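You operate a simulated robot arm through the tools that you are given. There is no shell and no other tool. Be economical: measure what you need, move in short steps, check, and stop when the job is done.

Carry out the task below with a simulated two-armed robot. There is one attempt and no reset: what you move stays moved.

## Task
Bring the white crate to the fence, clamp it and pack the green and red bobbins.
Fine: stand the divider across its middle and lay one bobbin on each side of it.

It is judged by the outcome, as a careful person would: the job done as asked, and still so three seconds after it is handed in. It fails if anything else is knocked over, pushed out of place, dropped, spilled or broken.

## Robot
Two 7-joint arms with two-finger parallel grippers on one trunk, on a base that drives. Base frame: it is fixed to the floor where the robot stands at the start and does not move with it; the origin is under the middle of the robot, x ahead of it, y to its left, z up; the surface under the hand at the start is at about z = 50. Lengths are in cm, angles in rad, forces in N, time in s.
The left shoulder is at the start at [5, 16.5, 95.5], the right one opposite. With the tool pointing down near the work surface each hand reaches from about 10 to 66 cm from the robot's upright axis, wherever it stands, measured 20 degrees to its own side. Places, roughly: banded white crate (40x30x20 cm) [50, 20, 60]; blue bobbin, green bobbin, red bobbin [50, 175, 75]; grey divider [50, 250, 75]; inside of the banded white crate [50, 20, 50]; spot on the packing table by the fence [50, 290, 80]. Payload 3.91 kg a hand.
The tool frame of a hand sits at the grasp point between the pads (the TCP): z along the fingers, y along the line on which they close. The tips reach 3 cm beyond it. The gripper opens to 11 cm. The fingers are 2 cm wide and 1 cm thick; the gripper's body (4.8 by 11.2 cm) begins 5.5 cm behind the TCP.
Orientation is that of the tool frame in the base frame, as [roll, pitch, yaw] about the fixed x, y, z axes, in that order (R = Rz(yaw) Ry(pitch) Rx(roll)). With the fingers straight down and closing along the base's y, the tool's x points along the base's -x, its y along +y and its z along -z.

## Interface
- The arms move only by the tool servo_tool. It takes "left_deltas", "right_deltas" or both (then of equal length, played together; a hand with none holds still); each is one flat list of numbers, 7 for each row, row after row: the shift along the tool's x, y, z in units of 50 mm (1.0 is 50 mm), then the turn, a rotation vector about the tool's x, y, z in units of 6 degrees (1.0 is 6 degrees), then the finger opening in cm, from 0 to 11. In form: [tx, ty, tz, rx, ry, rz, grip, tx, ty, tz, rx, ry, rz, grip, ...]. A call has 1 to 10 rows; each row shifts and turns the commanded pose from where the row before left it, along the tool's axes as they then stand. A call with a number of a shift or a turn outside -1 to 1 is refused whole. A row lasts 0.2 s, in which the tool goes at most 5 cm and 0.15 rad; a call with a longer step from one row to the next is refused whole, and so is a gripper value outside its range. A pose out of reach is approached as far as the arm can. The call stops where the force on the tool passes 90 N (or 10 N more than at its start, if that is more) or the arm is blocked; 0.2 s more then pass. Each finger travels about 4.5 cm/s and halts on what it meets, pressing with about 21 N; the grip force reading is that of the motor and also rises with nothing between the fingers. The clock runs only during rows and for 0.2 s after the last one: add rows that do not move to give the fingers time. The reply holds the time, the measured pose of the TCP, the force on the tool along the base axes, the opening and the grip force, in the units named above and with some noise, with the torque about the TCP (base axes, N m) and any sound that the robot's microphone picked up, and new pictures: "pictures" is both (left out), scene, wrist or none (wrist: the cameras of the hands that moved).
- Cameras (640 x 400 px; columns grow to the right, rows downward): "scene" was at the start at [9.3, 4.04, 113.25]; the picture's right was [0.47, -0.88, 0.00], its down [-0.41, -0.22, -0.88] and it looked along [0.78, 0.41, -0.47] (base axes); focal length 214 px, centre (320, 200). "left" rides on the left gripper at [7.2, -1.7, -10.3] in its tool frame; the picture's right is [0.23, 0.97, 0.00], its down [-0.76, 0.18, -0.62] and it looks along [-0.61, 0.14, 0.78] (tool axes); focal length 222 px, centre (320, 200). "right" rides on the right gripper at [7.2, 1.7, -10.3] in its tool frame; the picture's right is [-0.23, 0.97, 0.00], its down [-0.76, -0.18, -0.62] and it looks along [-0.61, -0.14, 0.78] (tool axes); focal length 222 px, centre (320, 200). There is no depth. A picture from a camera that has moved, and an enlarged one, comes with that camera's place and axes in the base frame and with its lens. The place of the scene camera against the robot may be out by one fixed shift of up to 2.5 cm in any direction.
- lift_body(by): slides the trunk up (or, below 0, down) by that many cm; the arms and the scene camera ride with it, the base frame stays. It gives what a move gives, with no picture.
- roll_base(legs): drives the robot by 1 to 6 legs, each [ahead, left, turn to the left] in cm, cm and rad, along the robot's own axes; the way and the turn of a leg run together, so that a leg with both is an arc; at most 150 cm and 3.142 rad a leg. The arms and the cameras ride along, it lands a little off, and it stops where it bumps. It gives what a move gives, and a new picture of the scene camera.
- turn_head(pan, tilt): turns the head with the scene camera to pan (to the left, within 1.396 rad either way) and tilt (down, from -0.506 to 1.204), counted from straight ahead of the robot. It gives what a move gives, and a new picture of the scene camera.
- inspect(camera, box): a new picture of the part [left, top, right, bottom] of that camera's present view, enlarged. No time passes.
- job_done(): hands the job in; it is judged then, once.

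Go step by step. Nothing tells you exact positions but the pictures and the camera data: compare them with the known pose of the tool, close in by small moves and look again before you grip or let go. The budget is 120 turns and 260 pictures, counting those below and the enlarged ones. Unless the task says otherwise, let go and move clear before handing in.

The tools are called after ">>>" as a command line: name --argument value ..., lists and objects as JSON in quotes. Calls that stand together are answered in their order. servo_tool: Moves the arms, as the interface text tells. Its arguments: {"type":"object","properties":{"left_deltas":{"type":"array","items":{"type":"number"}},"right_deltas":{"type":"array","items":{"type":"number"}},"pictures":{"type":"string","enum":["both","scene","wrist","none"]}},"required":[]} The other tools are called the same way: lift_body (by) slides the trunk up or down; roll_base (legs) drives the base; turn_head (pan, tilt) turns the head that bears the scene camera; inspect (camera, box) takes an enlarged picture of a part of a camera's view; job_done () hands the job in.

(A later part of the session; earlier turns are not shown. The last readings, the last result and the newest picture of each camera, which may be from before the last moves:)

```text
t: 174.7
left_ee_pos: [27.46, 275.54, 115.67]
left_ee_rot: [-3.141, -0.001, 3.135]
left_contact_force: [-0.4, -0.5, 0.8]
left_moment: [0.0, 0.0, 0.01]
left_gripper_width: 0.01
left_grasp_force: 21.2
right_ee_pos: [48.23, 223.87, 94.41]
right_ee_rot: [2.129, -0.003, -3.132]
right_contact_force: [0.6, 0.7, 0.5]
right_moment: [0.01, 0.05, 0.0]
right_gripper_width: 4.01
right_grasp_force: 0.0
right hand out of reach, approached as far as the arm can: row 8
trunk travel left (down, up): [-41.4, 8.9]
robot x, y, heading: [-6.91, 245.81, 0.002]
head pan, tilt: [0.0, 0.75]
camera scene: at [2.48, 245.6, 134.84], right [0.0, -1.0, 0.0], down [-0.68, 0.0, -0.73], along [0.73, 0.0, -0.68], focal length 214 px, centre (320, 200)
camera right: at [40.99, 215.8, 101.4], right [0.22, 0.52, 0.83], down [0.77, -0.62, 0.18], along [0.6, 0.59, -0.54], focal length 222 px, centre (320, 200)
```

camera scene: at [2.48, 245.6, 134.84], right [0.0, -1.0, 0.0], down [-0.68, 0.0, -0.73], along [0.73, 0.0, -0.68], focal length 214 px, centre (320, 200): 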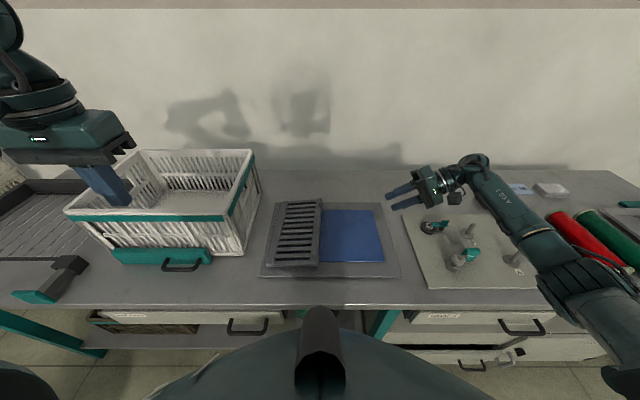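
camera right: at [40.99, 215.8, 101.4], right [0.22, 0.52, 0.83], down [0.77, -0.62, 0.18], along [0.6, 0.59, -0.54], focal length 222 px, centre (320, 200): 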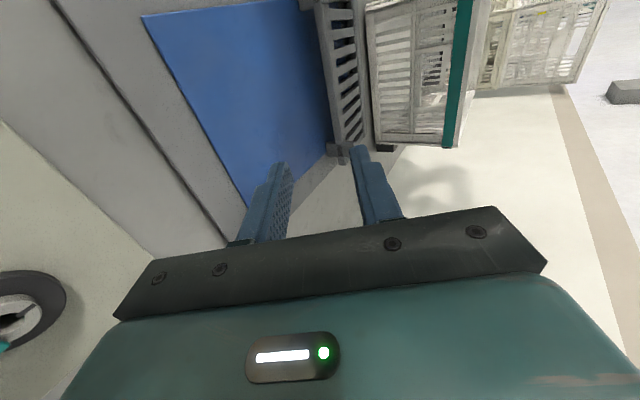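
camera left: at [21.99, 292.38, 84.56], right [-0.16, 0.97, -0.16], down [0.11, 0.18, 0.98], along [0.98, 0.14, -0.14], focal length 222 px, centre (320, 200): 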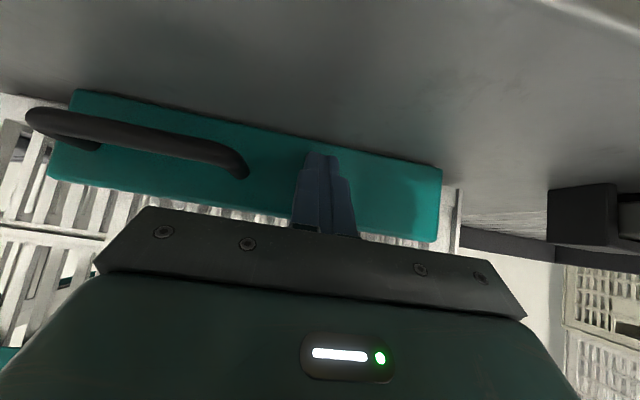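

Approach along the finger direction toward the bar centre, stopping short to look.

>>> servo_tool --right_deltas '[0, 0, 0.85, 0, 0, 0, 3, 0, 0, 0.85, 0, 0, 0, 3, 0, 0, 0.85, 0, 0, 0, 3, 0, 0, 0.85, 0, 0, 0, 3, 0, 0, 0, 0, 0, 0, 3]' --pictures "wrist"

>>> inspect --camera "right" --box '[220, 20, 460, 240]'

>>> inspect --camera "scene" --box '[240, 160, 440, 300]'

```text
t: 175.9
left_ee_pos: [27.39, 275.44, 115.65]
left_ee_rot: [-3.14, 0.0, 3.135]
left_contact_force: [-0.4, -0.2, -0.3]
left_moment: [-0.03, 0.01, 0.0]
left_gripper_width: 0.01
left_grasp_force: 21.1
right_ee_pos: [48.03, 237.15, 86.08]
right_ee_rot: [2.132, -0.005, -3.137]
right_contact_force: [-0.6, 0.0, -1.0]
right_moment: [-0.02, 0.0, -0.01]
right_gripper_width: 3.01
right_grasp_force: 0.2
right hand out of reach, approached as far as the arm can: row 4
trunk travel left (down, up): [-41.4, 8.9]
robot x, y, heading: [-6.86, 245.49, 0.003]
head pan, tilt: [0.0, 0.75]
camera right: at [40.82, 229.07, 93.07], right [0.23, 0.52, 0.82], down [0.77, -0.62, 0.18], along [0.6, 0.59, -0.54], focal length 222 px, centre (320, 200)
```

right: 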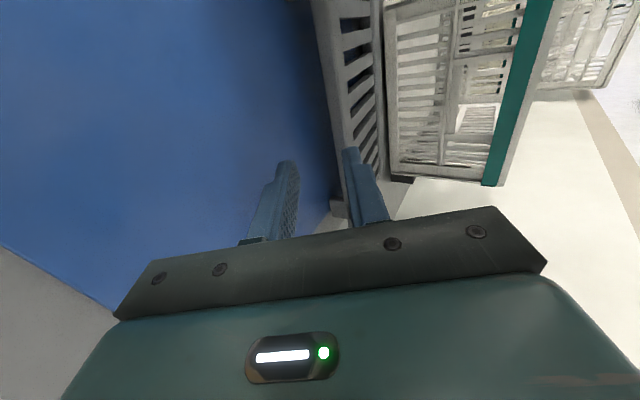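

```text
1.82 times, centred on (340, 130) of right
camera zoom: at [40.82, 229.07, 93.07], right [0.23, 0.52, 0.82], down [0.77, -0.62, 0.18], along [0.6, 0.59, -0.54], focal length 404 px, centre (284, 327)
```

zoom: 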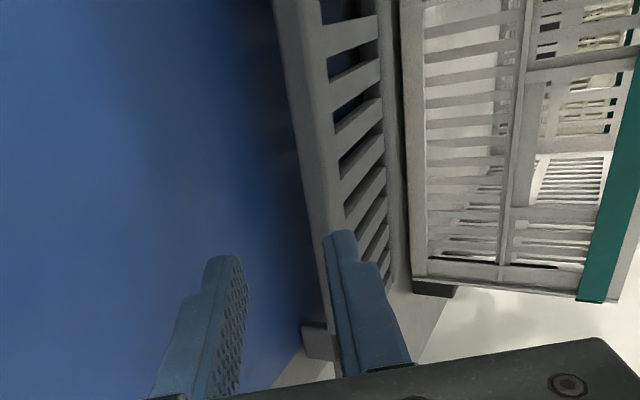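

```text
2.86 times, centred on (340, 230) of scene
camera zoom: at [2.47, 245.62, 134.84], right [0.0, -1.0, 0.0], down [-0.68, 0.0, -0.73], along [0.73, 0.0, -0.68], focal length 613 px, centre (263, 114)
```

zoom: 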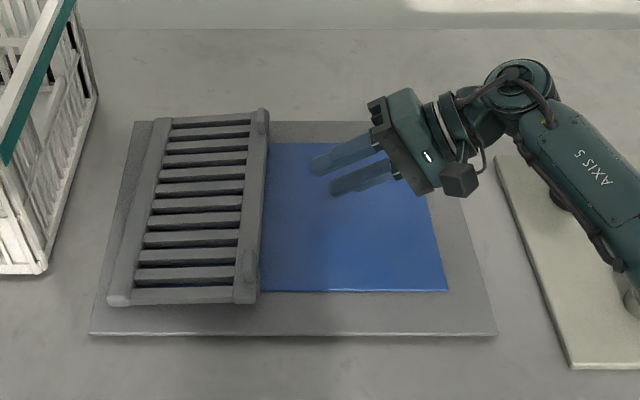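

Advance the last centimetres toward the bar with a small opening.

>>> servo_tool --right_deltas '[0, 0, 0.4, 0, 0, 0, 3, 0, 0, 0.4, 0, 0, 0, 3, 0, 0, 0.2, 0, 0, 0, 3, 0, 0, 0, 0, 0, 0, 3]' --pictures "wrist"

>>> inspect --camera "right" --box '[220, 20, 460, 240]'

```text
t: 176.9
left_ee_pos: [27.39, 275.48, 115.74]
left_ee_rot: [-3.141, -0.001, 3.135]
left_contact_force: [-0.1, 0.1, 0.6]
left_moment: [-0.01, -0.02, 0.04]
left_gripper_width: 0.0
left_grasp_force: 21.0
right_ee_pos: [48.06, 237.08, 86.25]
right_ee_rot: [2.13, -0.006, -3.135]
right_contact_force: [-0.9, -0.2, 0.2]
right_moment: [-0.01, -0.04, -0.01]
right_gripper_width: 3.0
right_grasp_force: 0.2
right hand out of reach, approached as far as the arm can: row 1, 2, 3
trunk travel left (down, up): [-41.4, 8.9]
robot x, y, heading: [-6.71, 245.92, 0.002]
head pan, tilt: [0.0, 0.75]
camera right: at [40.82, 229.03, 93.1], right [0.23, 0.52, 0.82], down [0.77, -0.62, 0.18], along [0.6, 0.59, -0.54], focal length 222 px, centre (320, 200)
```

right: 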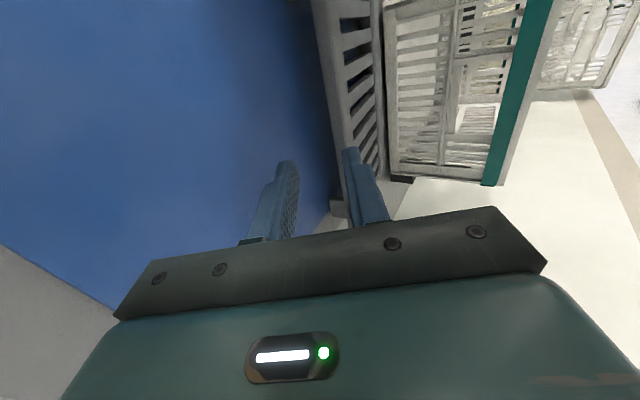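

```text
1.82 times, centred on (340, 130) of right
camera zoom: at [40.82, 229.03, 93.1], right [0.23, 0.52, 0.82], down [0.77, -0.62, 0.18], along [0.6, 0.59, -0.54], focal length 404 px, centre (284, 327)
```

zoom: 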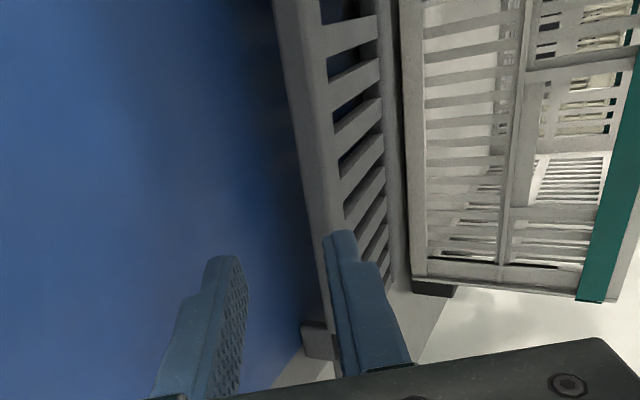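

The arm is at its limit, so I'll use base and trunk for the final approach.

>>> lift_body --by -2

>>> roll_base --legs '[[0, 4, 0]]'

>>> inspect --camera "right" --box '[220, 20, 460, 240]'

```text
t: 177.5
left_ee_pos: [27.37, 275.49, 113.63]
left_ee_rot: [-3.141, 0.0, 3.135]
left_contact_force: [-0.8, 0.3, 0.7]
left_moment: [0.01, -0.02, 0.01]
left_gripper_width: 0.03
left_grasp_force: 21.2
right_ee_pos: [48.09, 237.08, 84.13]
right_ee_rot: [2.128, -0.004, -3.136]
right_contact_force: [0.9, 0.4, -0.4]
right_moment: [-0.01, -0.01, -0.01]
right_gripper_width: 3.02
right_grasp_force: 0.1
trunk travel left (down, up): [-39.4, 10.9]
robot x, y, heading: [-6.93, 245.9, 0.004]
head pan, tilt: [0.0, 0.75]
```

```text
t: 178.6
left_ee_pos: [27.4, 279.48, 113.68]
left_ee_rot: [-3.14, 0.0, 3.134]
left_contact_force: [0.3, 0.0, -0.1]
left_moment: [-0.01, -0.03, 0.01]
left_gripper_width: 0.0
left_grasp_force: 20.8
right_ee_pos: [48.11, 241.17, 84.14]
right_ee_rot: [2.131, -0.004, -3.135]
right_contact_force: [0.2, 0.2, 0.3]
right_moment: [-0.01, -0.03, 0.01]
right_gripper_width: 2.98
right_grasp_force: 0.0
trunk travel left (down, up): [-39.4, 10.9]
robot x, y, heading: [-6.99, 250.09, 0.006]
head pan, tilt: [0.0, 0.75]
camera scene: at [2.46, 249.65, 132.84], right [0.0, -1.0, 0.0], down [-0.68, 0.0, -0.73], along [0.73, 0.0, -0.68], focal length 214 px, centre (320, 200)
```

scene: 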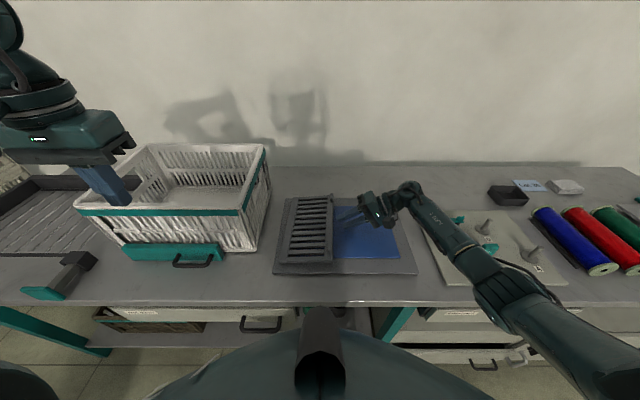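

```text
1.82 times, centred on (340, 130) of right
camera zoom: at [40.82, 233.07, 91.1], right [0.23, 0.52, 0.82], down [0.77, -0.62, 0.18], along [0.6, 0.59, -0.54], focal length 404 px, centre (284, 327)
```

zoom: 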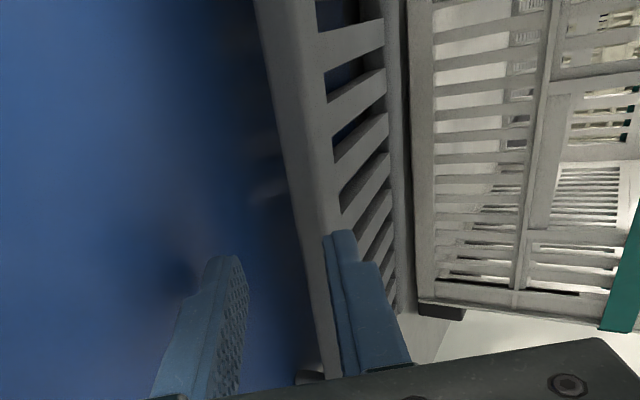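

The bar is at z≈82–83.5, y≈245.6. Advancing 3 cm so the fingers straddle it.

>>> servo_tool --right_deltas '[0, 0.08, 0.19, 0, 0, 0, 3.2, 0, 0.08, 0.19, 0, 0, 0, 3.2, 0, 0.08, 0.2, 0, 0, 0, 3.2, 0, 0, 0, 0, 0, 0, 3.2]' --pictures "wrist"

>>> inspect --camera "right" --box '[220, 20, 460, 240]'

```text
t: 179.6
left_ee_pos: [27.29, 279.4, 113.62]
left_ee_rot: [3.141, 0.001, 3.134]
left_contact_force: [0.1, -0.4, -0.3]
left_moment: [0.03, -0.02, 0.02]
left_gripper_width: 0.0
left_grasp_force: 21.6
right_ee_pos: [48.07, 244.32, 83.55]
right_ee_rot: [2.129, -0.005, -3.135]
right_contact_force: [-0.7, -0.7, 0.4]
right_moment: [0.02, 0.01, 0.0]
right_gripper_width: 3.2
right_grasp_force: 0.0
trunk travel left (down, up): [-39.4, 10.9]
robot x, y, heading: [-7.22, 249.96, -0.0]
head pan, tilt: [0.0, 0.75]
camera right: at [40.8, 236.18, 90.59], right [0.23, 0.52, 0.82], down [0.77, -0.62, 0.18], along [0.6, 0.59, -0.54], focal length 222 px, centre (320, 200)
```

right: 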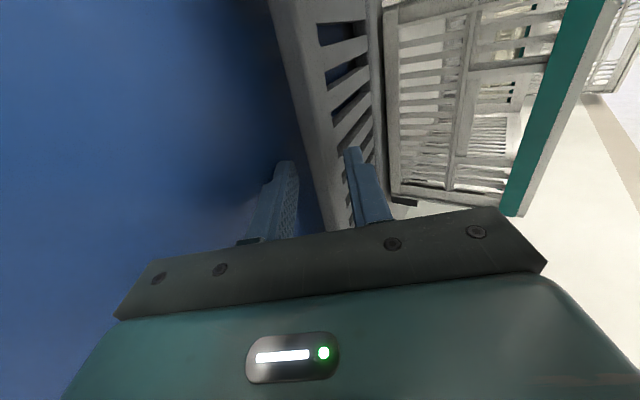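

```text
1.82 times, centred on (340, 130) of right
camera zoom: at [40.8, 236.18, 90.59], right [0.23, 0.52, 0.82], down [0.77, -0.62, 0.18], along [0.6, 0.59, -0.54], focal length 404 px, centre (284, 327)
```

zoom: 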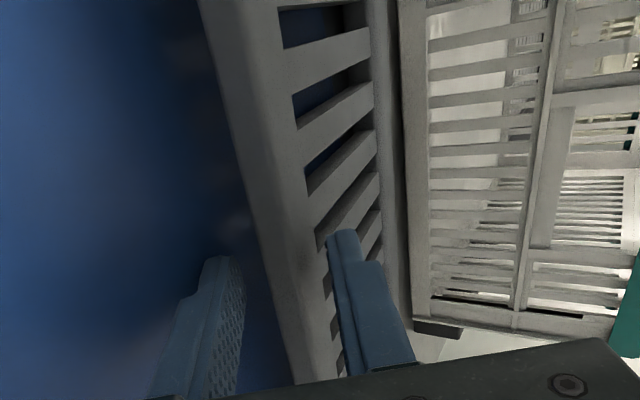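

The bar is between the fingers. Closing.

>>> servo_tool --right_deltas '[0, 0, 0, 0, 0, 0, 2, 0, 0, 0, 0, 0, 0, 1, 0, 0, 0, 0, 0, 0, 0, 0, 0, 0, 0, 0, 0, 0]' --pictures "wrist"

```text
t: 180.6
left_ee_pos: [27.4, 279.5, 113.68]
left_ee_rot: [3.141, 0.0, 3.134]
left_contact_force: [-0.3, -0.7, 0.6]
left_moment: [-0.01, -0.02, 0.02]
left_gripper_width: 0.0
left_grasp_force: 21.3
right_ee_pos: [48.05, 244.31, 83.65]
right_ee_rot: [2.128, -0.006, -3.135]
right_contact_force: [0.7, 2.1, 5.1]
right_moment: [0.43, 0.25, -0.09]
right_gripper_width: 1.78
right_grasp_force: 21.0
trunk travel left (down, up): [-39.4, 10.9]
robot x, y, heading: [-7.04, 249.94, 0.003]
head pan, tilt: [0.0, 0.75]
camera right: at [40.79, 236.2, 90.67], right [0.23, 0.52, 0.83], down [0.77, -0.62, 0.18], along [0.6, 0.59, -0.54], focal length 222 px, centre (320, 200)
```

right: 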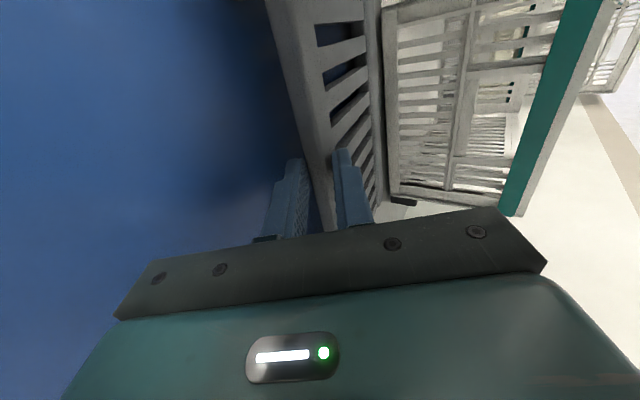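

Gripped (1.8 cm). Lifting with the trunk.

>>> lift_body --by 4

>>> lift_body --by 6

>>> inspect --camera "right" --box '[0, 0, 640, 400]'

>>> inspect --camera "scene" --box '[200, 130, 480, 300]'

```text
t: 181.4
left_ee_pos: [27.46, 279.58, 117.51]
left_ee_rot: [3.141, 0.0, 3.136]
left_contact_force: [-0.5, 0.7, 0.2]
left_moment: [-0.03, -0.02, -0.01]
left_gripper_width: 0.03
left_grasp_force: 20.9
right_ee_pos: [48.0, 244.25, 87.54]
right_ee_rot: [2.13, -0.008, -3.134]
right_contact_force: [-1.0, -1.5, 1.6]
right_moment: [0.24, 0.31, 0.14]
right_gripper_width: 1.43
right_grasp_force: 20.8
trunk travel left (down, up): [-43.4, 6.9]
robot x, y, heading: [-7.3, 249.91, 0.006]
head pan, tilt: [0.0, 0.75]
```

```text
t: 182.4
left_ee_pos: [27.5, 279.43, 123.66]
left_ee_rot: [-3.141, -0.001, 3.134]
left_contact_force: [-0.3, 0.0, -0.3]
left_moment: [0.01, 0.02, -0.02]
left_gripper_width: 0.02
left_grasp_force: 21.0
right_ee_pos: [47.92, 244.24, 93.65]
right_ee_rot: [2.131, -0.01, -3.136]
right_contact_force: [-0.4, 0.6, -0.9]
right_moment: [-0.09, 0.01, -0.02]
right_gripper_width: 1.38
right_grasp_force: 20.8
trunk travel left (down, up): [-49.4, 0.9]
robot x, y, heading: [-7.23, 249.92, 0.0]
head pan, tilt: [0.0, 0.75]
```

```text
1.00 times, centred on (320, 200) of right (not enlarged: the box is as wide or as high as the picture)
camera zoom: at [40.81, 236.16, 100.55], right [0.23, 0.52, 0.82], down [0.77, -0.62, 0.18], along [0.6, 0.59, -0.54], focal length 222 px, centre (320, 200)
```

zoom: 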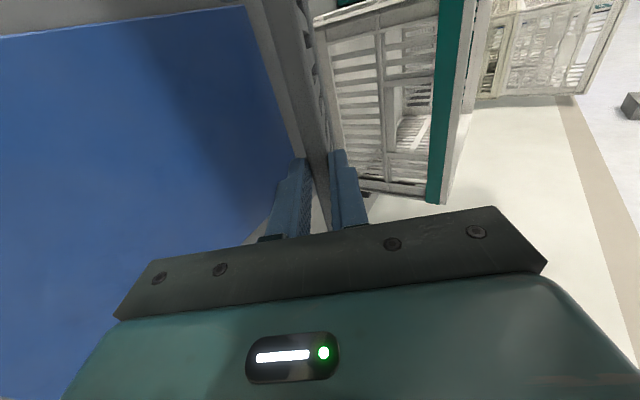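

```text
2.29 times, centred on (340, 215) of scene
camera zoom: at [2.49, 249.6, 142.84], right [0.0, -1.0, 0.0], down [-0.68, 0.0, -0.73], along [0.73, 0.0, -0.68], focal length 490 px, centre (274, 166)
```

zoom: 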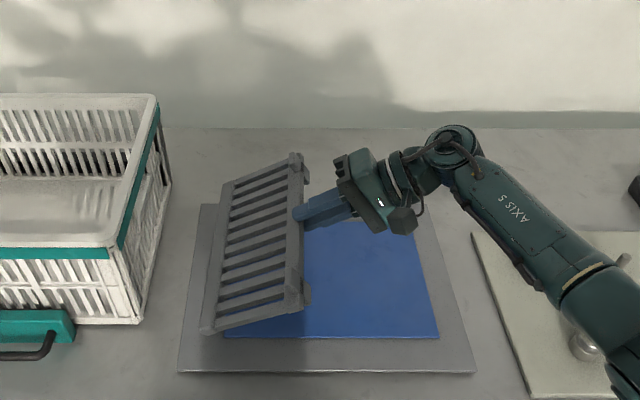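

The divider is light and held firmly, aligned with the fingers. I'll raise it, level it, and prepare the left hand (pointing −y) for a mid-air handover at its top edge.

>>> servo_tool --right_deltas '[0, 0.68, -0.42, 0, 0, 0, 0, 0, 0.68, -0.42, 0, 0, 0, 0, 0, 0.68, -0.42, 0, 0, 0, 0, 0, 0.68, -0.42, 0, 0, 0, 0, 0, 0, 0, -0.9, 0, 0, 0, 0, 0, 0, -0.9, 0, 0, 0, 0, 0, 0, -0.9, 0, 0, 0, 0, 0, 0, -0.9, 0, 0, 0, 0, 0, 0, -0.9, 0, 0, 0, 0, 0, 0, -0.9, 0, 0, 0]' --left_deltas '[0, 0.3, 0, 1, 0, 0, 6, 0, 0.3, 0, 1, 0, 0, 6, 0, 0.3, 0, 1, 0, 0, 6, 0, 0, 0, 1, 0, 0, 6, 0, 0, 0, 1, 0, 0, 6, 0, 0, 0, 1, 0, 0, 6, 0, 0, 0, 1, 0, 0, 6, 0, 0, 0, 1, 0, 0, 6, 0, 0, 0, 1, 0, 0, 6, 0, 0, 0, 1, 0, 0, 6]'

```text
t: 184.6
left_ee_pos: [27.58, 284.0, 123.08]
left_ee_rot: [-2.094, -0.004, 3.135]
left_contact_force: [-0.3, 0.4, 0.1]
left_moment: [0.0, -0.05, 0.02]
left_gripper_width: 6.01
left_grasp_force: 0.1
right_ee_pos: [48.29, 244.34, 109.58]
right_ee_rot: [1.564, -0.005, -3.135]
right_contact_force: [0.2, 0.0, -0.6]
right_moment: [-0.09, -0.01, 0.03]
right_gripper_width: 1.35
right_grasp_force: 20.8
trunk travel left (down, up): [-49.4, 0.9]
robot x, y, heading: [-7.07, 250.01, 0.0]
head pan, tilt: [0.0, 0.75]
camera scene: at [2.5, 249.63, 142.84], right [0.0, -1.0, 0.0], down [-0.68, 0.0, -0.73], along [0.73, 0.0, -0.68], focal length 214 px, centre (320, 200)
camera right: at [40.95, 233.84, 111.22], right [0.23, -0.01, 0.97], down [0.76, -0.62, -0.19], along [0.6, 0.79, -0.14], focal length 222 px, centre (320, 200)
camera left: at [20.27, 292.16, 129.63], right [-0.23, 0.49, -0.84], down [0.77, 0.62, 0.16], along [0.6, -0.61, -0.51], focal length 222 px, centre (320, 200)
```

scene: 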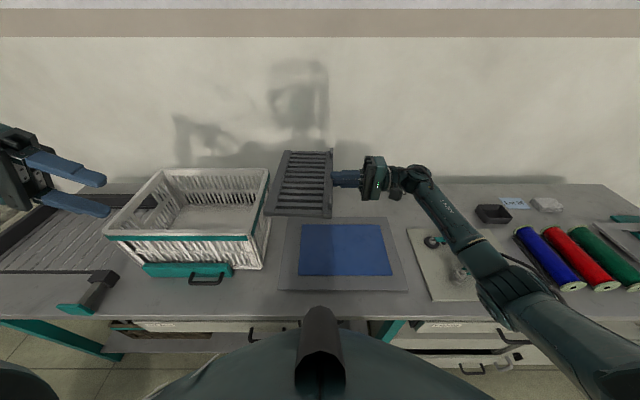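
right: 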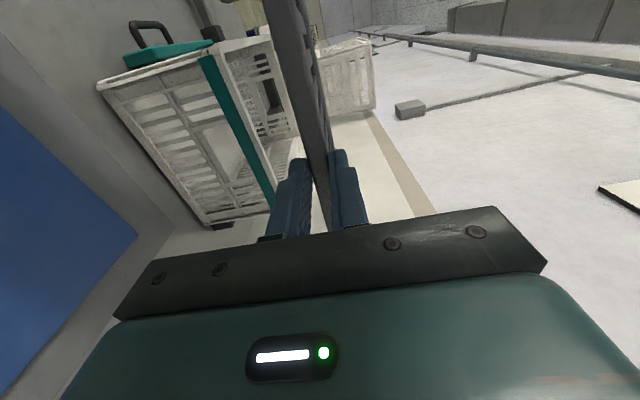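
left: 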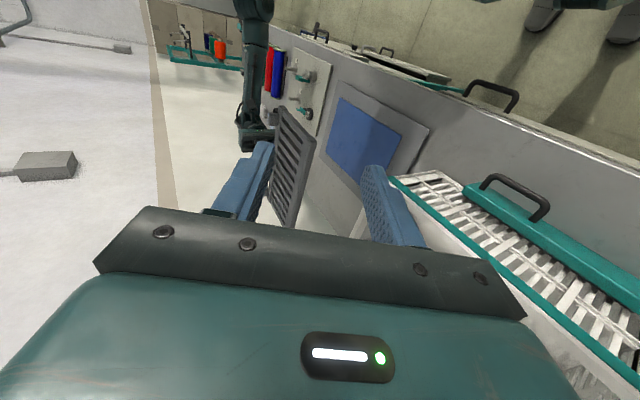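

The panel is level at z≈109.6. Bringing the left hand, pointing −y, to the same height short of the panel's top edge.

>>> servo_tool --left_deltas '[-0.85, 0, 0, 1, 0, 0, 6, -0.85, 0, 0, 1, 0, 0, 6, -0.85, 0, 0, 1, 0, 0, 6, -0.85, 0, 0, 1, 0, 0, 6, -0.88, 0, 0, 1, 0, 0, 6, 0, 0.9, 0, 0, 0, 0, 6, 0, 0.9, 0, 0, 0, 0, 6, 0, 0.9, 0.3, 0, 0, 0, 5, 0, 0, 0.8, 0, 0, 0, 4, 0, 0, 0.8, 0, 0, 0, 4]'

```text
t: 186.8
left_ee_pos: [46.46, 272.77, 111.39]
left_ee_rot: [-1.571, -0.001, 3.136]
left_contact_force: [-0.4, -0.2, 0.3]
left_moment: [0.05, 0.0, 0.02]
left_gripper_width: 3.97
left_grasp_force: 0.1
left hand out of reach, approached as far as the arm can: row 7, 8
right_ee_pos: [48.17, 244.38, 109.48]
right_ee_rot: [1.564, -0.004, -3.133]
right_contact_force: [0.2, -0.1, -0.8]
right_moment: [-0.09, -0.01, -0.02]
right_gripper_width: 1.35
right_grasp_force: 21.3
trunk travel left (down, up): [-49.4, 0.9]
robot x, y, heading: [-7.38, 249.64, -0.002]
head pan, tilt: [0.0, 0.75]
camera scene: at [2.48, 249.55, 142.84], right [0.0, -1.0, 0.0], down [-0.68, 0.0, -0.73], along [0.73, 0.0, -0.68], focal length 214 px, centre (320, 200)
camera left: at [39.3, 283.06, 112.94], right [-0.23, 0.0, -0.97], down [0.77, 0.62, -0.18], along [0.6, -0.79, -0.14], focal length 222 px, centre (320, 200)
```

scene: 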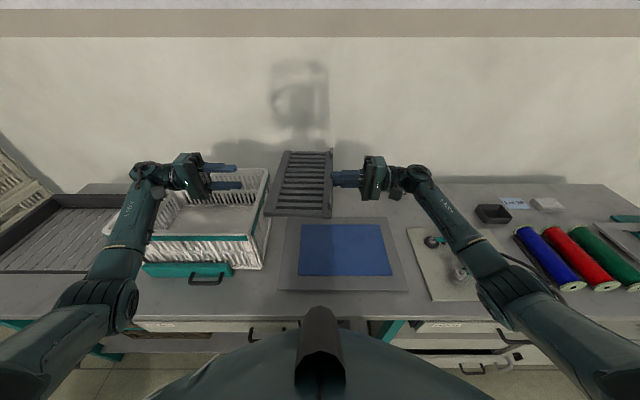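
left: 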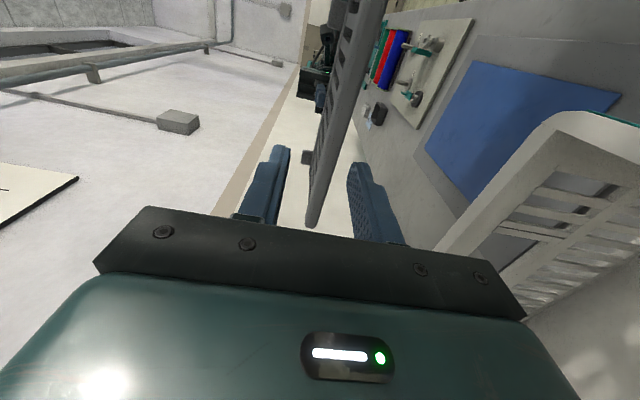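

The panel's top edge sits between the left fingers' line. I'll raise/shift the panel slightly with the right hand and advance the left hand over its top bar.

>>> servo_tool --right_deltas '[0.3, 0.17, 0, 0, 0, 0, 0, 0.3, 0.17, 0, 0, 0, 0, 0, 0, 0, 0, 0, 0, 0, 0, 0, 0, 0, 0, 0, 0, 0]' --left_deltas '[0, 0, 0, 0, 0, 0, 4, 0, 0, 0.6, 0, 0, 0, 4, 0, 0, 0.6, 0, 0, 0, 4, 0, 0, 0, 0, 0, 0, 4]'

```text
t: 187.8
left_ee_pos: [46.23, 266.68, 111.37]
left_ee_rot: [-1.569, -0.001, 3.134]
left_contact_force: [0.3, 0.1, 0.4]
left_moment: [0.01, -0.02, 0.01]
left_gripper_width: 3.99
left_grasp_force: 0.1
right_ee_pos: [45.04, 244.24, 111.15]
right_ee_rot: [1.565, -0.005, -3.135]
right_contact_force: [-0.4, -0.1, -2.0]
right_moment: [-0.12, -0.04, 0.01]
right_gripper_width: 1.33
right_grasp_force: 21.1
trunk travel left (down, up): [-49.4, 0.9]
robot x, y, heading: [-7.36, 250.06, 0.004]
head pan, tilt: [0.0, 0.75]
camera scene: at [2.47, 249.62, 142.84], right [0.0, -1.0, 0.0], down [-0.68, 0.0, -0.73], along [0.73, 0.0, -0.68], focal length 214 px, centre (320, 200)
camera right: at [37.89, 233.8, 112.87], right [0.23, 0.0, 0.97], down [0.76, -0.62, -0.19], along [0.6, 0.79, -0.14], focal length 222 px, centre (320, 200)
camera left: at [39.17, 277.01, 112.98], right [-0.23, 0.0, -0.97], down [0.77, 0.62, -0.18], along [0.6, -0.79, -0.14], focal length 222 px, centre (320, 200)
```

scene: 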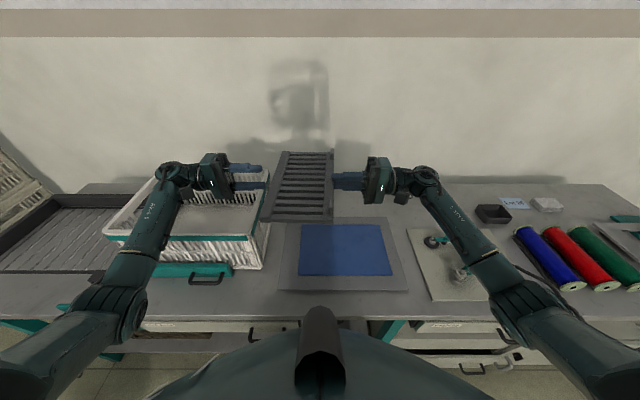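
right: 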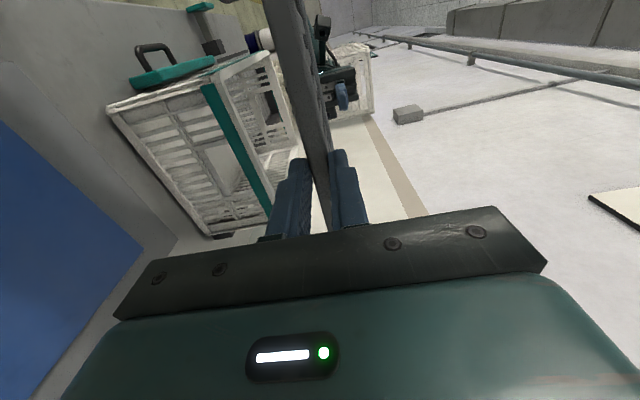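
left: 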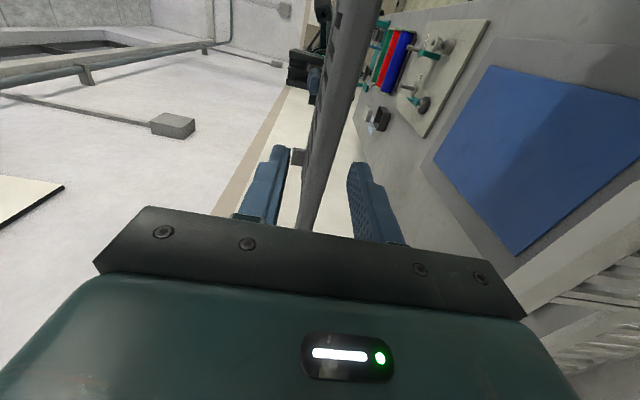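

Advance 4.8 cm and close the left hand on the top bar.

>>> servo_tool --left_deltas '[0, 0, 0.48, 0, 0, 0, 4, 0, 0, 0.48, 0, 0, 0, 4, 0, 0, 0, 0, 0, 0, 2, 0, 0, 0, 0, 0, 0, 0, 0, 0, 0, 0, 0, 0, 0, 0, 0, 0, 0, 0, 0, 0]'

```text
t: 189.2
left_ee_pos: [46.3, 261.8, 111.26]
left_ee_rot: [-1.57, -0.002, 3.133]
left_contact_force: [0.4, -0.7, -2.2]
left_moment: [0.42, 0.01, 0.33]
left_gripper_width: 1.76
left_grasp_force: 21.1
right_ee_pos: [45.19, 244.23, 111.26]
right_ee_rot: [1.563, -0.006, -3.134]
right_contact_force: [-1.8, 0.4, 3.2]
right_moment: [0.1, -0.1, -0.17]
right_gripper_width: 1.37
right_grasp_force: 20.9
trunk travel left (down, up): [-49.4, 0.9]
robot x, y, heading: [-7.33, 249.63, 0.005]
head pan, tilt: [0.0, 0.75]
camera scene: at [2.47, 249.6, 142.84], right [0.0, -1.0, 0.0], down [-0.68, 0.0, -0.73], along [0.73, 0.0, -0.68], focal length 214 px, centre (320, 200)
camera left: at [39.06, 272.24, 112.94], right [-0.23, 0.0, -0.97], down [0.77, 0.62, -0.18], along [0.6, -0.79, -0.14], focal length 222 px, centre (320, 200)
```

scene: 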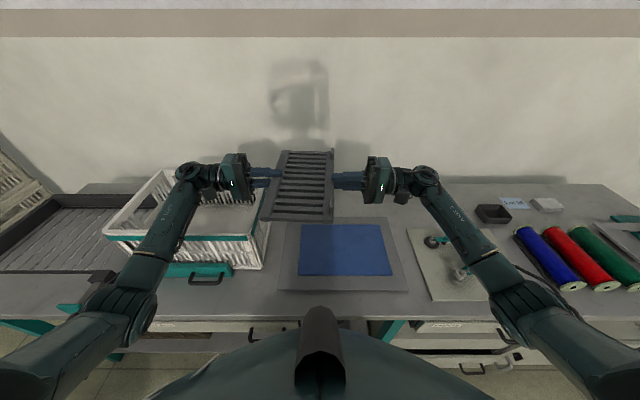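
left: 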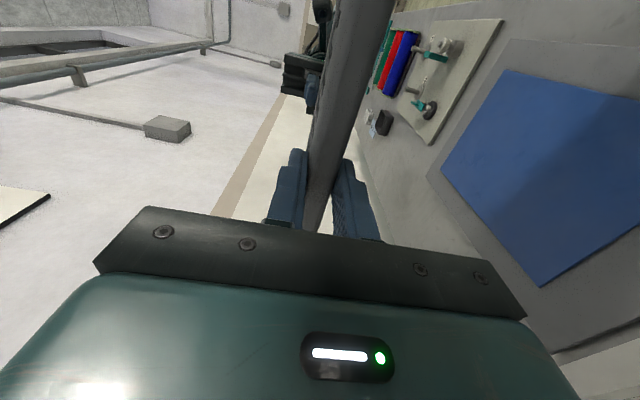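

Left hand holds the top bar; release with the right hand and withdraw it.

>>> servo_tool --right_deltas '[0, 0, 0, 0, 0, 0, 3, 0, 0, 0, 0, 0, 0, 4, 0, 0, 0, 0, 0, 0, 4, 0, 0, -0.7, 0, 0, 0, 4, 0, 0, -0.7, 0, 0, 0, 4, 0, 0, -0.7, 0, 0, 0, 4, 0, 0, -0.7, 0, 0, 0, 4]' --left_deltas '[0, 0, 0, 0, 0, 0, 0, 0, 0, 0, 0, 0, 0, 0, 0, 0, 0, 0, 0, 0, 0, 0, 0, 0, 0, 0, 0, 0, 0, 0, 0, 0, 0, 0, 0, 0, 0, 0, 0, 0, 0, 0, 0, 0, 0, 0, 0, 0, 0]'

```text
t: 190.8
left_ee_pos: [46.17, 261.85, 111.41]
left_ee_rot: [-1.57, 0.001, 3.135]
left_contact_force: [-0.4, 0.3, 0.2]
left_moment: [0.1, 0.0, -0.05]
left_gripper_width: 1.78
left_grasp_force: 21.1
right_ee_pos: [45.12, 230.25, 111.16]
right_ee_rot: [1.565, -0.005, -3.135]
right_contact_force: [-0.7, 0.3, 0.7]
right_moment: [0.04, 0.0, 0.02]
right_gripper_width: 3.98
right_grasp_force: 0.0
trunk travel left (down, up): [-49.4, 0.9]
robot x, y, heading: [-6.91, 249.63, 0.001]
head pan, tilt: [0.0, 0.75]
camera scene: at [2.47, 249.56, 142.84], right [0.0, -1.0, 0.0], down [-0.68, 0.0, -0.73], along [0.73, 0.0, -0.68], focal length 214 px, centre (320, 200)
camera right: at [37.87, 219.72, 112.92], right [0.23, 0.0, 0.97], down [0.77, -0.62, -0.19], along [0.6, 0.79, -0.14], focal length 222 px, centre (320, 200)
camera left: at [39.06, 272.21, 112.97], right [-0.23, 0.0, -0.97], down [0.77, 0.62, -0.18], along [0.6, -0.79, -0.14], focal length 222 px, centre (320, 200)
```

scene: 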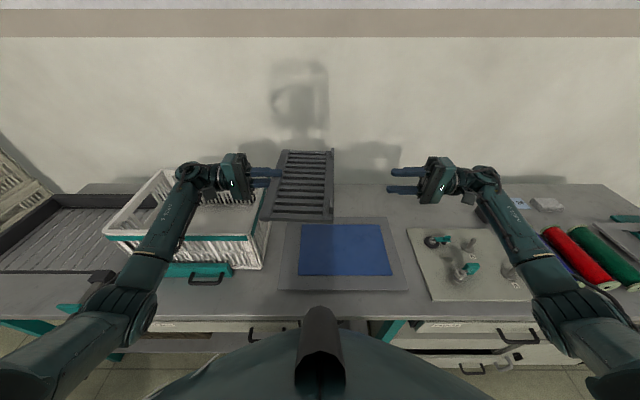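
right: 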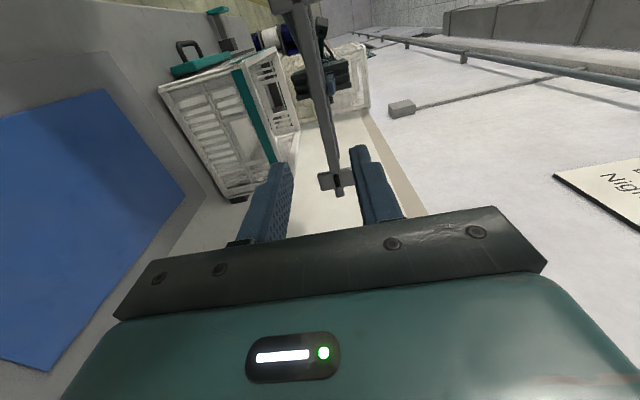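
left: 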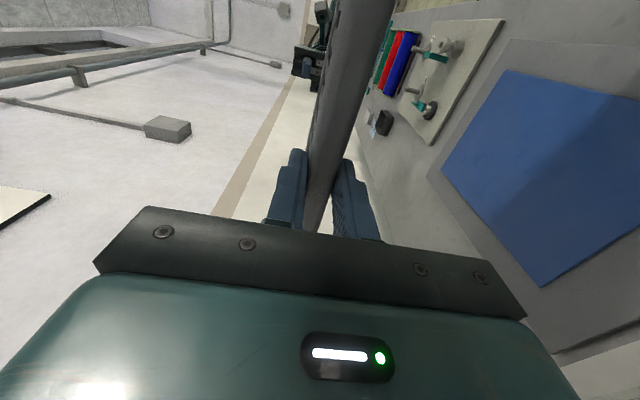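

The divider is held. Rotating the left hand to point down so the divider hangs upright.

>>> servo_tool --left_deltas '[0, 0, -0.2, -1, 0, 0, 0, 0, -0.2, -0.2, -1, 0, 0, 0, 0, -0.2, -0.2, -1, 0, 0, 0, 0, -0.2, -0.2, -1, 0, 0, 0, 0, -0.2, -0.2, -1, 0, 0, 0, 0, 0, 0, -1, 0, 0, 0, 0, 0, 0, -1, 0, 0, 0, 0, 0, 0, -1, 0, 0, 0, 0, 0, 0, -1, 0, 0, 0, 0, 0, 0, -1, 0, 0, 0]' --pictures "none"

>>> servo_tool --left_deltas '[0, 0, 0, -1, 0, 0, 0, 0, 0, 0, -1, 0, 0, 0, 0, 0, 0, -1, 0, 0, 0, 0, 0, 0, -1, 0, 0, 0, 0, 0, 0, -1, 0, 0, 0, 0, 0, -0.6, 0, 0, 0, 0, 0, 0, -0.6, 0, 0, 0, 0, 0, 0, 0, 0, 0, 0, 0]'

```text
t: 193.0
left_ee_pos: [46.26, 265.84, 116.17]
left_ee_rot: [-2.619, -0.002, 3.137]
left_contact_force: [-0.2, 0.5, -1.5]
left_moment: [0.02, -0.02, 0.03]
left_gripper_width: 1.76
left_grasp_force: 20.8
right_ee_pos: [45.17, 230.23, 111.32]
right_ee_rot: [1.562, -0.006, -3.134]
right_contact_force: [0.2, 0.2, 0.2]
right_moment: [0.02, 0.0, -0.01]
right_gripper_width: 4.0
right_grasp_force: 0.0
trunk travel left (down, up): [-49.4, 0.9]
robot x, y, heading: [-7.14, 249.58, 0.0]
head pan, tilt: [0.0, 0.75]
```

```text
t: 194.8
left_ee_pos: [46.32, 265.72, 122.14]
left_ee_rot: [-3.138, 0.0, 3.135]
left_contact_force: [0.2, -0.4, -0.3]
left_moment: [0.0, -0.02, 0.01]
left_gripper_width: 1.76
left_grasp_force: 20.7
right_ee_pos: [45.21, 230.39, 111.26]
right_ee_rot: [1.564, -0.005, -3.135]
right_contact_force: [-0.8, 0.4, 0.2]
right_moment: [0.0, -0.03, 0.01]
right_gripper_width: 4.0
right_grasp_force: 0.0
trunk travel left (down, up): [-49.4, 0.9]
robot x, y, heading: [-6.91, 249.82, -0.001]
head pan, tilt: [0.0, 0.75]
camera scene: at [2.48, 249.62, 142.84], right [0.0, -1.0, 0.0], down [-0.68, 0.0, -0.73], along [0.73, 0.0, -0.68], focal length 214 px, centre (320, 200)
camera left: at [38.99, 264.1, 132.32], right [-0.22, 0.98, 0.0], down [0.76, 0.17, 0.62], along [0.61, 0.14, -0.78], focal length 222 px, centre (320, 200)
```

scene: 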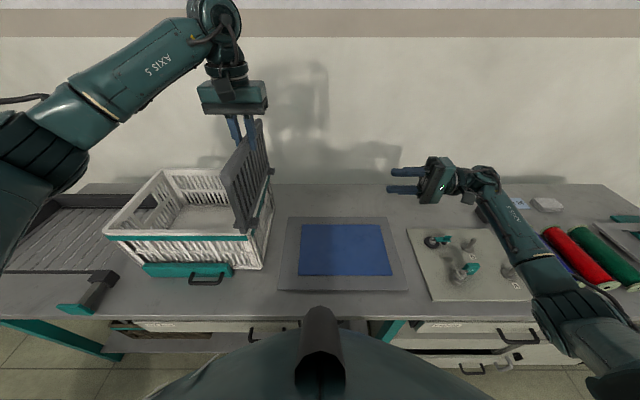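
left: 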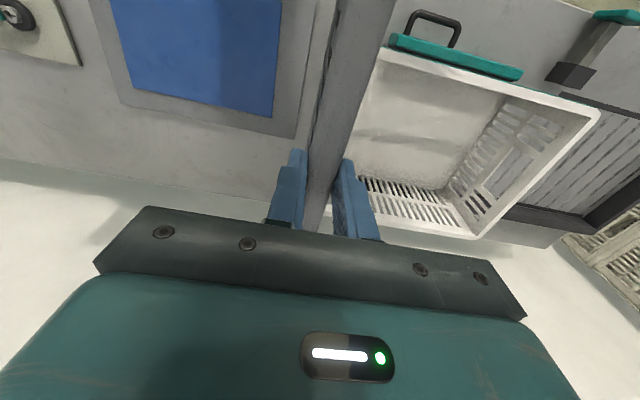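

The divider hangs upright, clear above the crate rim. Moving the base so it comes above the crate middle.

>>> roll_base --legs '[[0, 22.5, 0], [6, 0, 0]]'

>>> inspect --camera "left" --box '[0, 0, 640, 400]'

```text
t: 197.9
left_ee_pos: [52.24, 288.2, 121.98]
left_ee_rot: [-3.14, -0.002, 3.134]
left_contact_force: [-0.5, -0.4, -1.7]
left_moment: [-0.01, -0.02, 0.02]
left_gripper_width: 1.75
left_grasp_force: 21.1
right_ee_pos: [51.19, 252.77, 111.18]
right_ee_rot: [1.563, -0.007, -3.136]
right_contact_force: [1.6, 0.0, 0.7]
right_moment: [0.02, -0.01, -0.01]
right_gripper_width: 4.0
right_grasp_force: 0.0
trunk travel left (down, up): [-49.4, 0.9]
robot x, y, heading: [-1.07, 272.51, 0.004]
head pan, tilt: [0.0, 0.75]
camera scene: at [8.5, 272.02, 142.83], right [0.0, -1.0, 0.0], down [-0.68, 0.0, -0.73], along [0.73, 0.0, -0.68], focal length 214 px, centre (320, 200)
```

scene: 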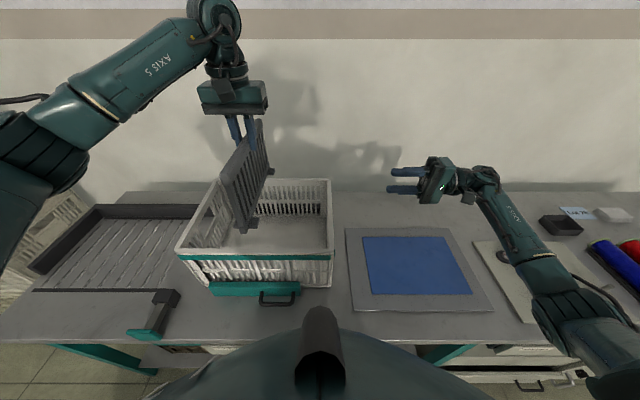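

```text
1.00 times, centred on (320, 200) of left (not enlarged: the box is as wide or as high as the picture)
camera zoom: at [45.0, 286.5, 132.26], right [-0.22, 0.98, 0.0], down [0.76, 0.17, 0.62], along [0.61, 0.14, -0.78], focal length 222 px, centre (320, 200)
```

zoom: 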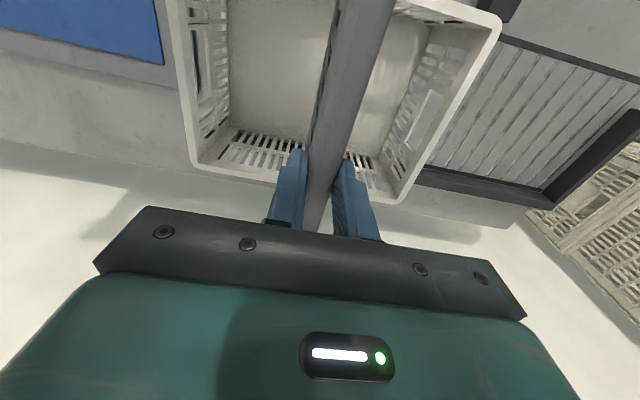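

>>> inspect --camera "right" --box '[0, 0, 640, 400]'

>>> inspect --camera "scene" --box '[160, 90, 360, 290]'

```text
1.00 times, centred on (320, 200) of right (not enlarged: the box is as wide or as high as the picture)
camera zoom: at [43.87, 242.22, 112.89], right [0.23, 0.0, 0.97], down [0.76, -0.62, -0.19], along [0.6, 0.79, -0.14], focal length 222 px, centre (320, 200)
```

zoom: 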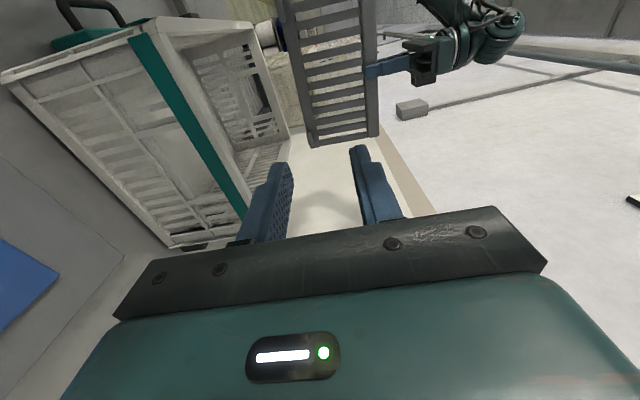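

```text
2.00 times, centred on (260, 190) of scene
camera zoom: at [8.5, 272.02, 142.83], right [0.0, -1.0, 0.0], down [-0.68, 0.0, -0.73], along [0.73, 0.0, -0.68], focal length 429 px, centre (440, 220)
```

zoom: 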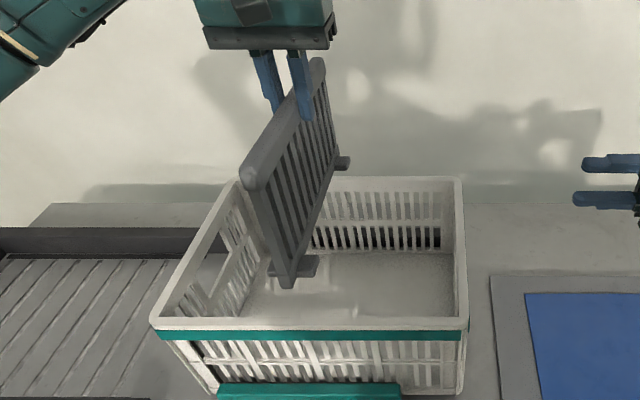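

Crate centre is (54.6, 288.9); divider centre is ~(50.8, 288) with a slight yaw of −4°. Correcting with the arm.

>>> servo_tool --left_deltas '[-0.26, 0.05, 0, 0, 0, -0.33, 0, -0.26, 0.05, 0, 0, 0, -0.34, 0, -0.26, 0.05, 0, 0, 0, 0, 0, 0, 0, 0, 0, 0, 0, 0]' --pictures "scene"

>>> inspect --camera "right" --box '[220, 0, 460, 200]'

```text
t: 198.9
left_ee_pos: [55.92, 289.04, 121.98]
left_ee_rot: [-3.142, 0.0, -3.079]
left_contact_force: [0.2, 0.0, -1.2]
left_moment: [0.03, 0.02, 0.02]
left_gripper_width: 1.77
left_grasp_force: 21.0
right_ee_pos: [50.93, 252.77, 111.31]
right_ee_rot: [1.564, -0.005, -3.135]
right_contact_force: [-0.3, 0.4, 0.4]
right_moment: [0.0, -0.03, 0.0]
right_gripper_width: 4.03
right_grasp_force: 0.1
trunk travel left (down, up): [-49.4, 0.9]
robot x, y, heading: [-1.12, 272.42, 0.001]
head pan, tilt: [0.0, 0.75]
camera scene: at [8.37, 272.03, 142.84], right [0.0, -1.0, 0.0], down [-0.68, 0.0, -0.73], along [0.73, 0.0, -0.68], focal length 214 px, centre (320, 200)
```

scene: 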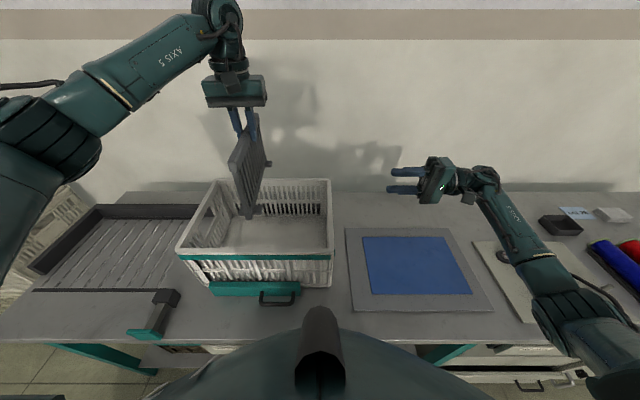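

```text
2.00 times, centred on (340, 100) of right
camera zoom: at [43.77, 242.22, 112.95], right [0.23, 0.0, 0.97], down [0.76, -0.62, -0.19], along [0.6, 0.79, -0.14], focal length 444 px, centre (280, 400)
```

zoom: 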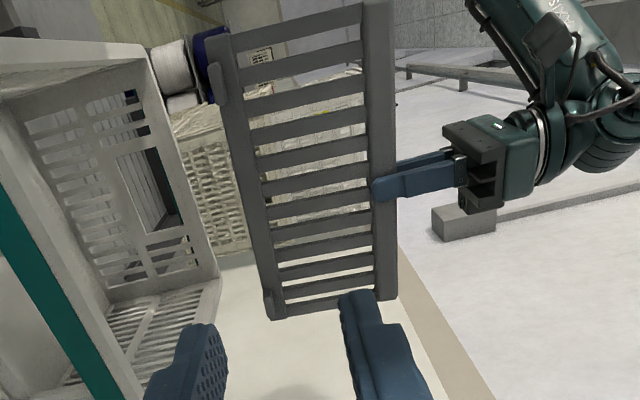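

The divider is centred (x≈54.5). Before lowering the trunk I'll raise the right hand and turn it to point down so its arm stays clear of the table.

>>> servo_tool --right_deltas '[0, 0.6, -0.3, 1, 0, 0, 4, 0, 0.6, -0.3, 1, 0, 0, 4, 0, 0.6, -0.3, 1, 0, 0, 4, 0, 0.5, -0.3, 1, 0, 0, 4, 0, 0.3, -0.3, 1, 0, 0, 4, 0, 0.3, 0, 1, 0, 0, 4, 0, 0, 0, 1, 0, 0, 4, 0, 0, 0, 1, 0, 0, 4, 0, 0, 0, 1, 0, 0, 4, 0, 0, 0, 1, 0, 0, 4]' --pictures "none"

>>> servo_tool --right_deltas '[0.5, 0, -0.4, 1, 0, 0, 4, 0.5, 0, -0.4, 1, 0, 0, 4, 0.5, 0, -0.4, 1, 0, 0, 4, 0.5, 0, 0, 1, 0, 0, 4, 0.5, 0, 0, 1, 0, 0, 4]' --pictures "none"

>>> lift_body --by -8

>>> turn_head --pan 0.3 --tilt 0.75

>>> inspect --camera "scene" --box '[220, 120, 420, 280]'

```text
t: 201.2
left_ee_pos: [56.04, 289.05, 122.08]
left_ee_rot: [3.141, -0.001, -3.08]
left_contact_force: [0.7, -0.4, -2.0]
left_moment: [0.0, 0.0, 0.01]
left_gripper_width: 1.77
left_grasp_force: 20.8
right_ee_pos: [51.15, 248.42, 126.62]
right_ee_rot: [2.614, -0.008, -3.137]
right_contact_force: [1.1, -0.6, -0.4]
right_moment: [0.0, 0.0, -0.02]
right_gripper_width: 3.99
right_grasp_force: 0.0
trunk travel left (down, up): [-49.4, 0.9]
robot x, y, heading: [-1.35, 271.98, 0.001]
head pan, tilt: [0.0, 0.75]
```

```text
t: 202.3
left_ee_pos: [56.0, 288.98, 122.15]
left_ee_rot: [-3.141, -0.001, -3.078]
left_contact_force: [-0.1, -0.8, -0.7]
left_moment: [-0.01, -0.01, 0.01]
left_gripper_width: 1.79
left_grasp_force: 21.0
right_ee_pos: [38.59, 246.07, 132.11]
right_ee_rot: [3.137, -0.006, -3.137]
right_contact_force: [-0.7, 0.2, 0.0]
right_moment: [0.0, -0.02, -0.02]
right_gripper_width: 3.97
right_grasp_force: 0.0
trunk travel left (down, up): [-49.4, 0.9]
robot x, y, heading: [-1.35, 272.35, 0.002]
head pan, tilt: [0.0, 0.75]
```

```text
t: 203.5
left_ee_pos: [56.09, 289.03, 114.03]
left_ee_rot: [3.14, 0.001, -3.079]
left_contact_force: [0.4, 0.1, -1.3]
left_moment: [-0.03, 0.0, -0.04]
left_gripper_width: 1.76
left_grasp_force: 21.0
right_ee_pos: [38.74, 245.98, 124.11]
right_ee_rot: [3.134, -0.005, -3.137]
right_contact_force: [-0.5, -0.1, 0.3]
right_moment: [0.01, 0.0, -0.03]
right_gripper_width: 3.99
right_grasp_force: 0.1
trunk travel left (down, up): [-41.4, 8.9]
robot x, y, heading: [-1.02, 272.37, 0.003]
head pan, tilt: [0.0, 0.75]
```

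```text
t: 204.3
left_ee_pos: [56.12, 289.01, 114.01]
left_ee_rot: [3.14, -0.001, -3.079]
left_contact_force: [0.0, 0.3, -1.1]
left_moment: [-0.02, -0.02, -0.05]
left_gripper_width: 1.79
left_grasp_force: 20.9
right_ee_pos: [38.61, 246.05, 124.15]
right_ee_rot: [3.134, -0.006, -3.136]
right_contact_force: [0.4, 0.0, -0.2]
right_moment: [0.01, 0.03, 0.0]
right_gripper_width: 4.02
right_grasp_force: 0.0
trunk travel left (down, up): [-41.4, 8.9]
robot x, y, heading: [-0.96, 272.59, 0.004]
head pan, tilt: [0.3, 0.75]
camera scene: at [8.01, 274.46, 134.84], right [0.3, -0.95, 0.0], down [-0.65, -0.2, -0.73], along [0.7, 0.22, -0.68], focal length 214 px, centre (320, 200)
```

scene: 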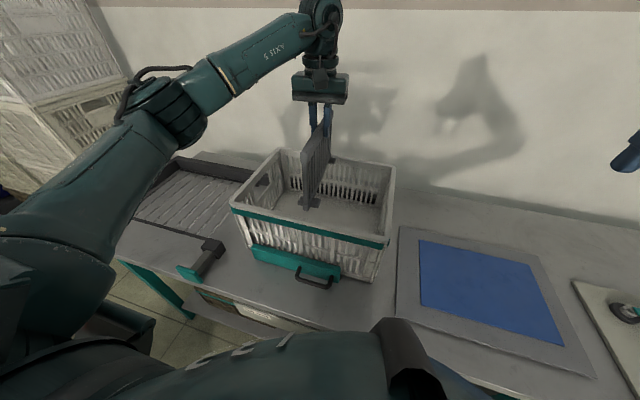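

```text
2.50 times, centred on (320, 200) of scene
camera zoom: at [8.01, 274.46, 134.84], right [0.3, -0.95, 0.0], down [-0.65, -0.2, -0.73], along [0.7, 0.22, -0.68], focal length 536 px, centre (320, 200)
```

zoom: 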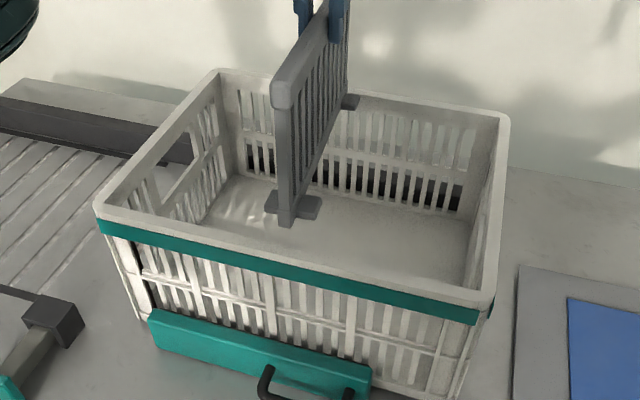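

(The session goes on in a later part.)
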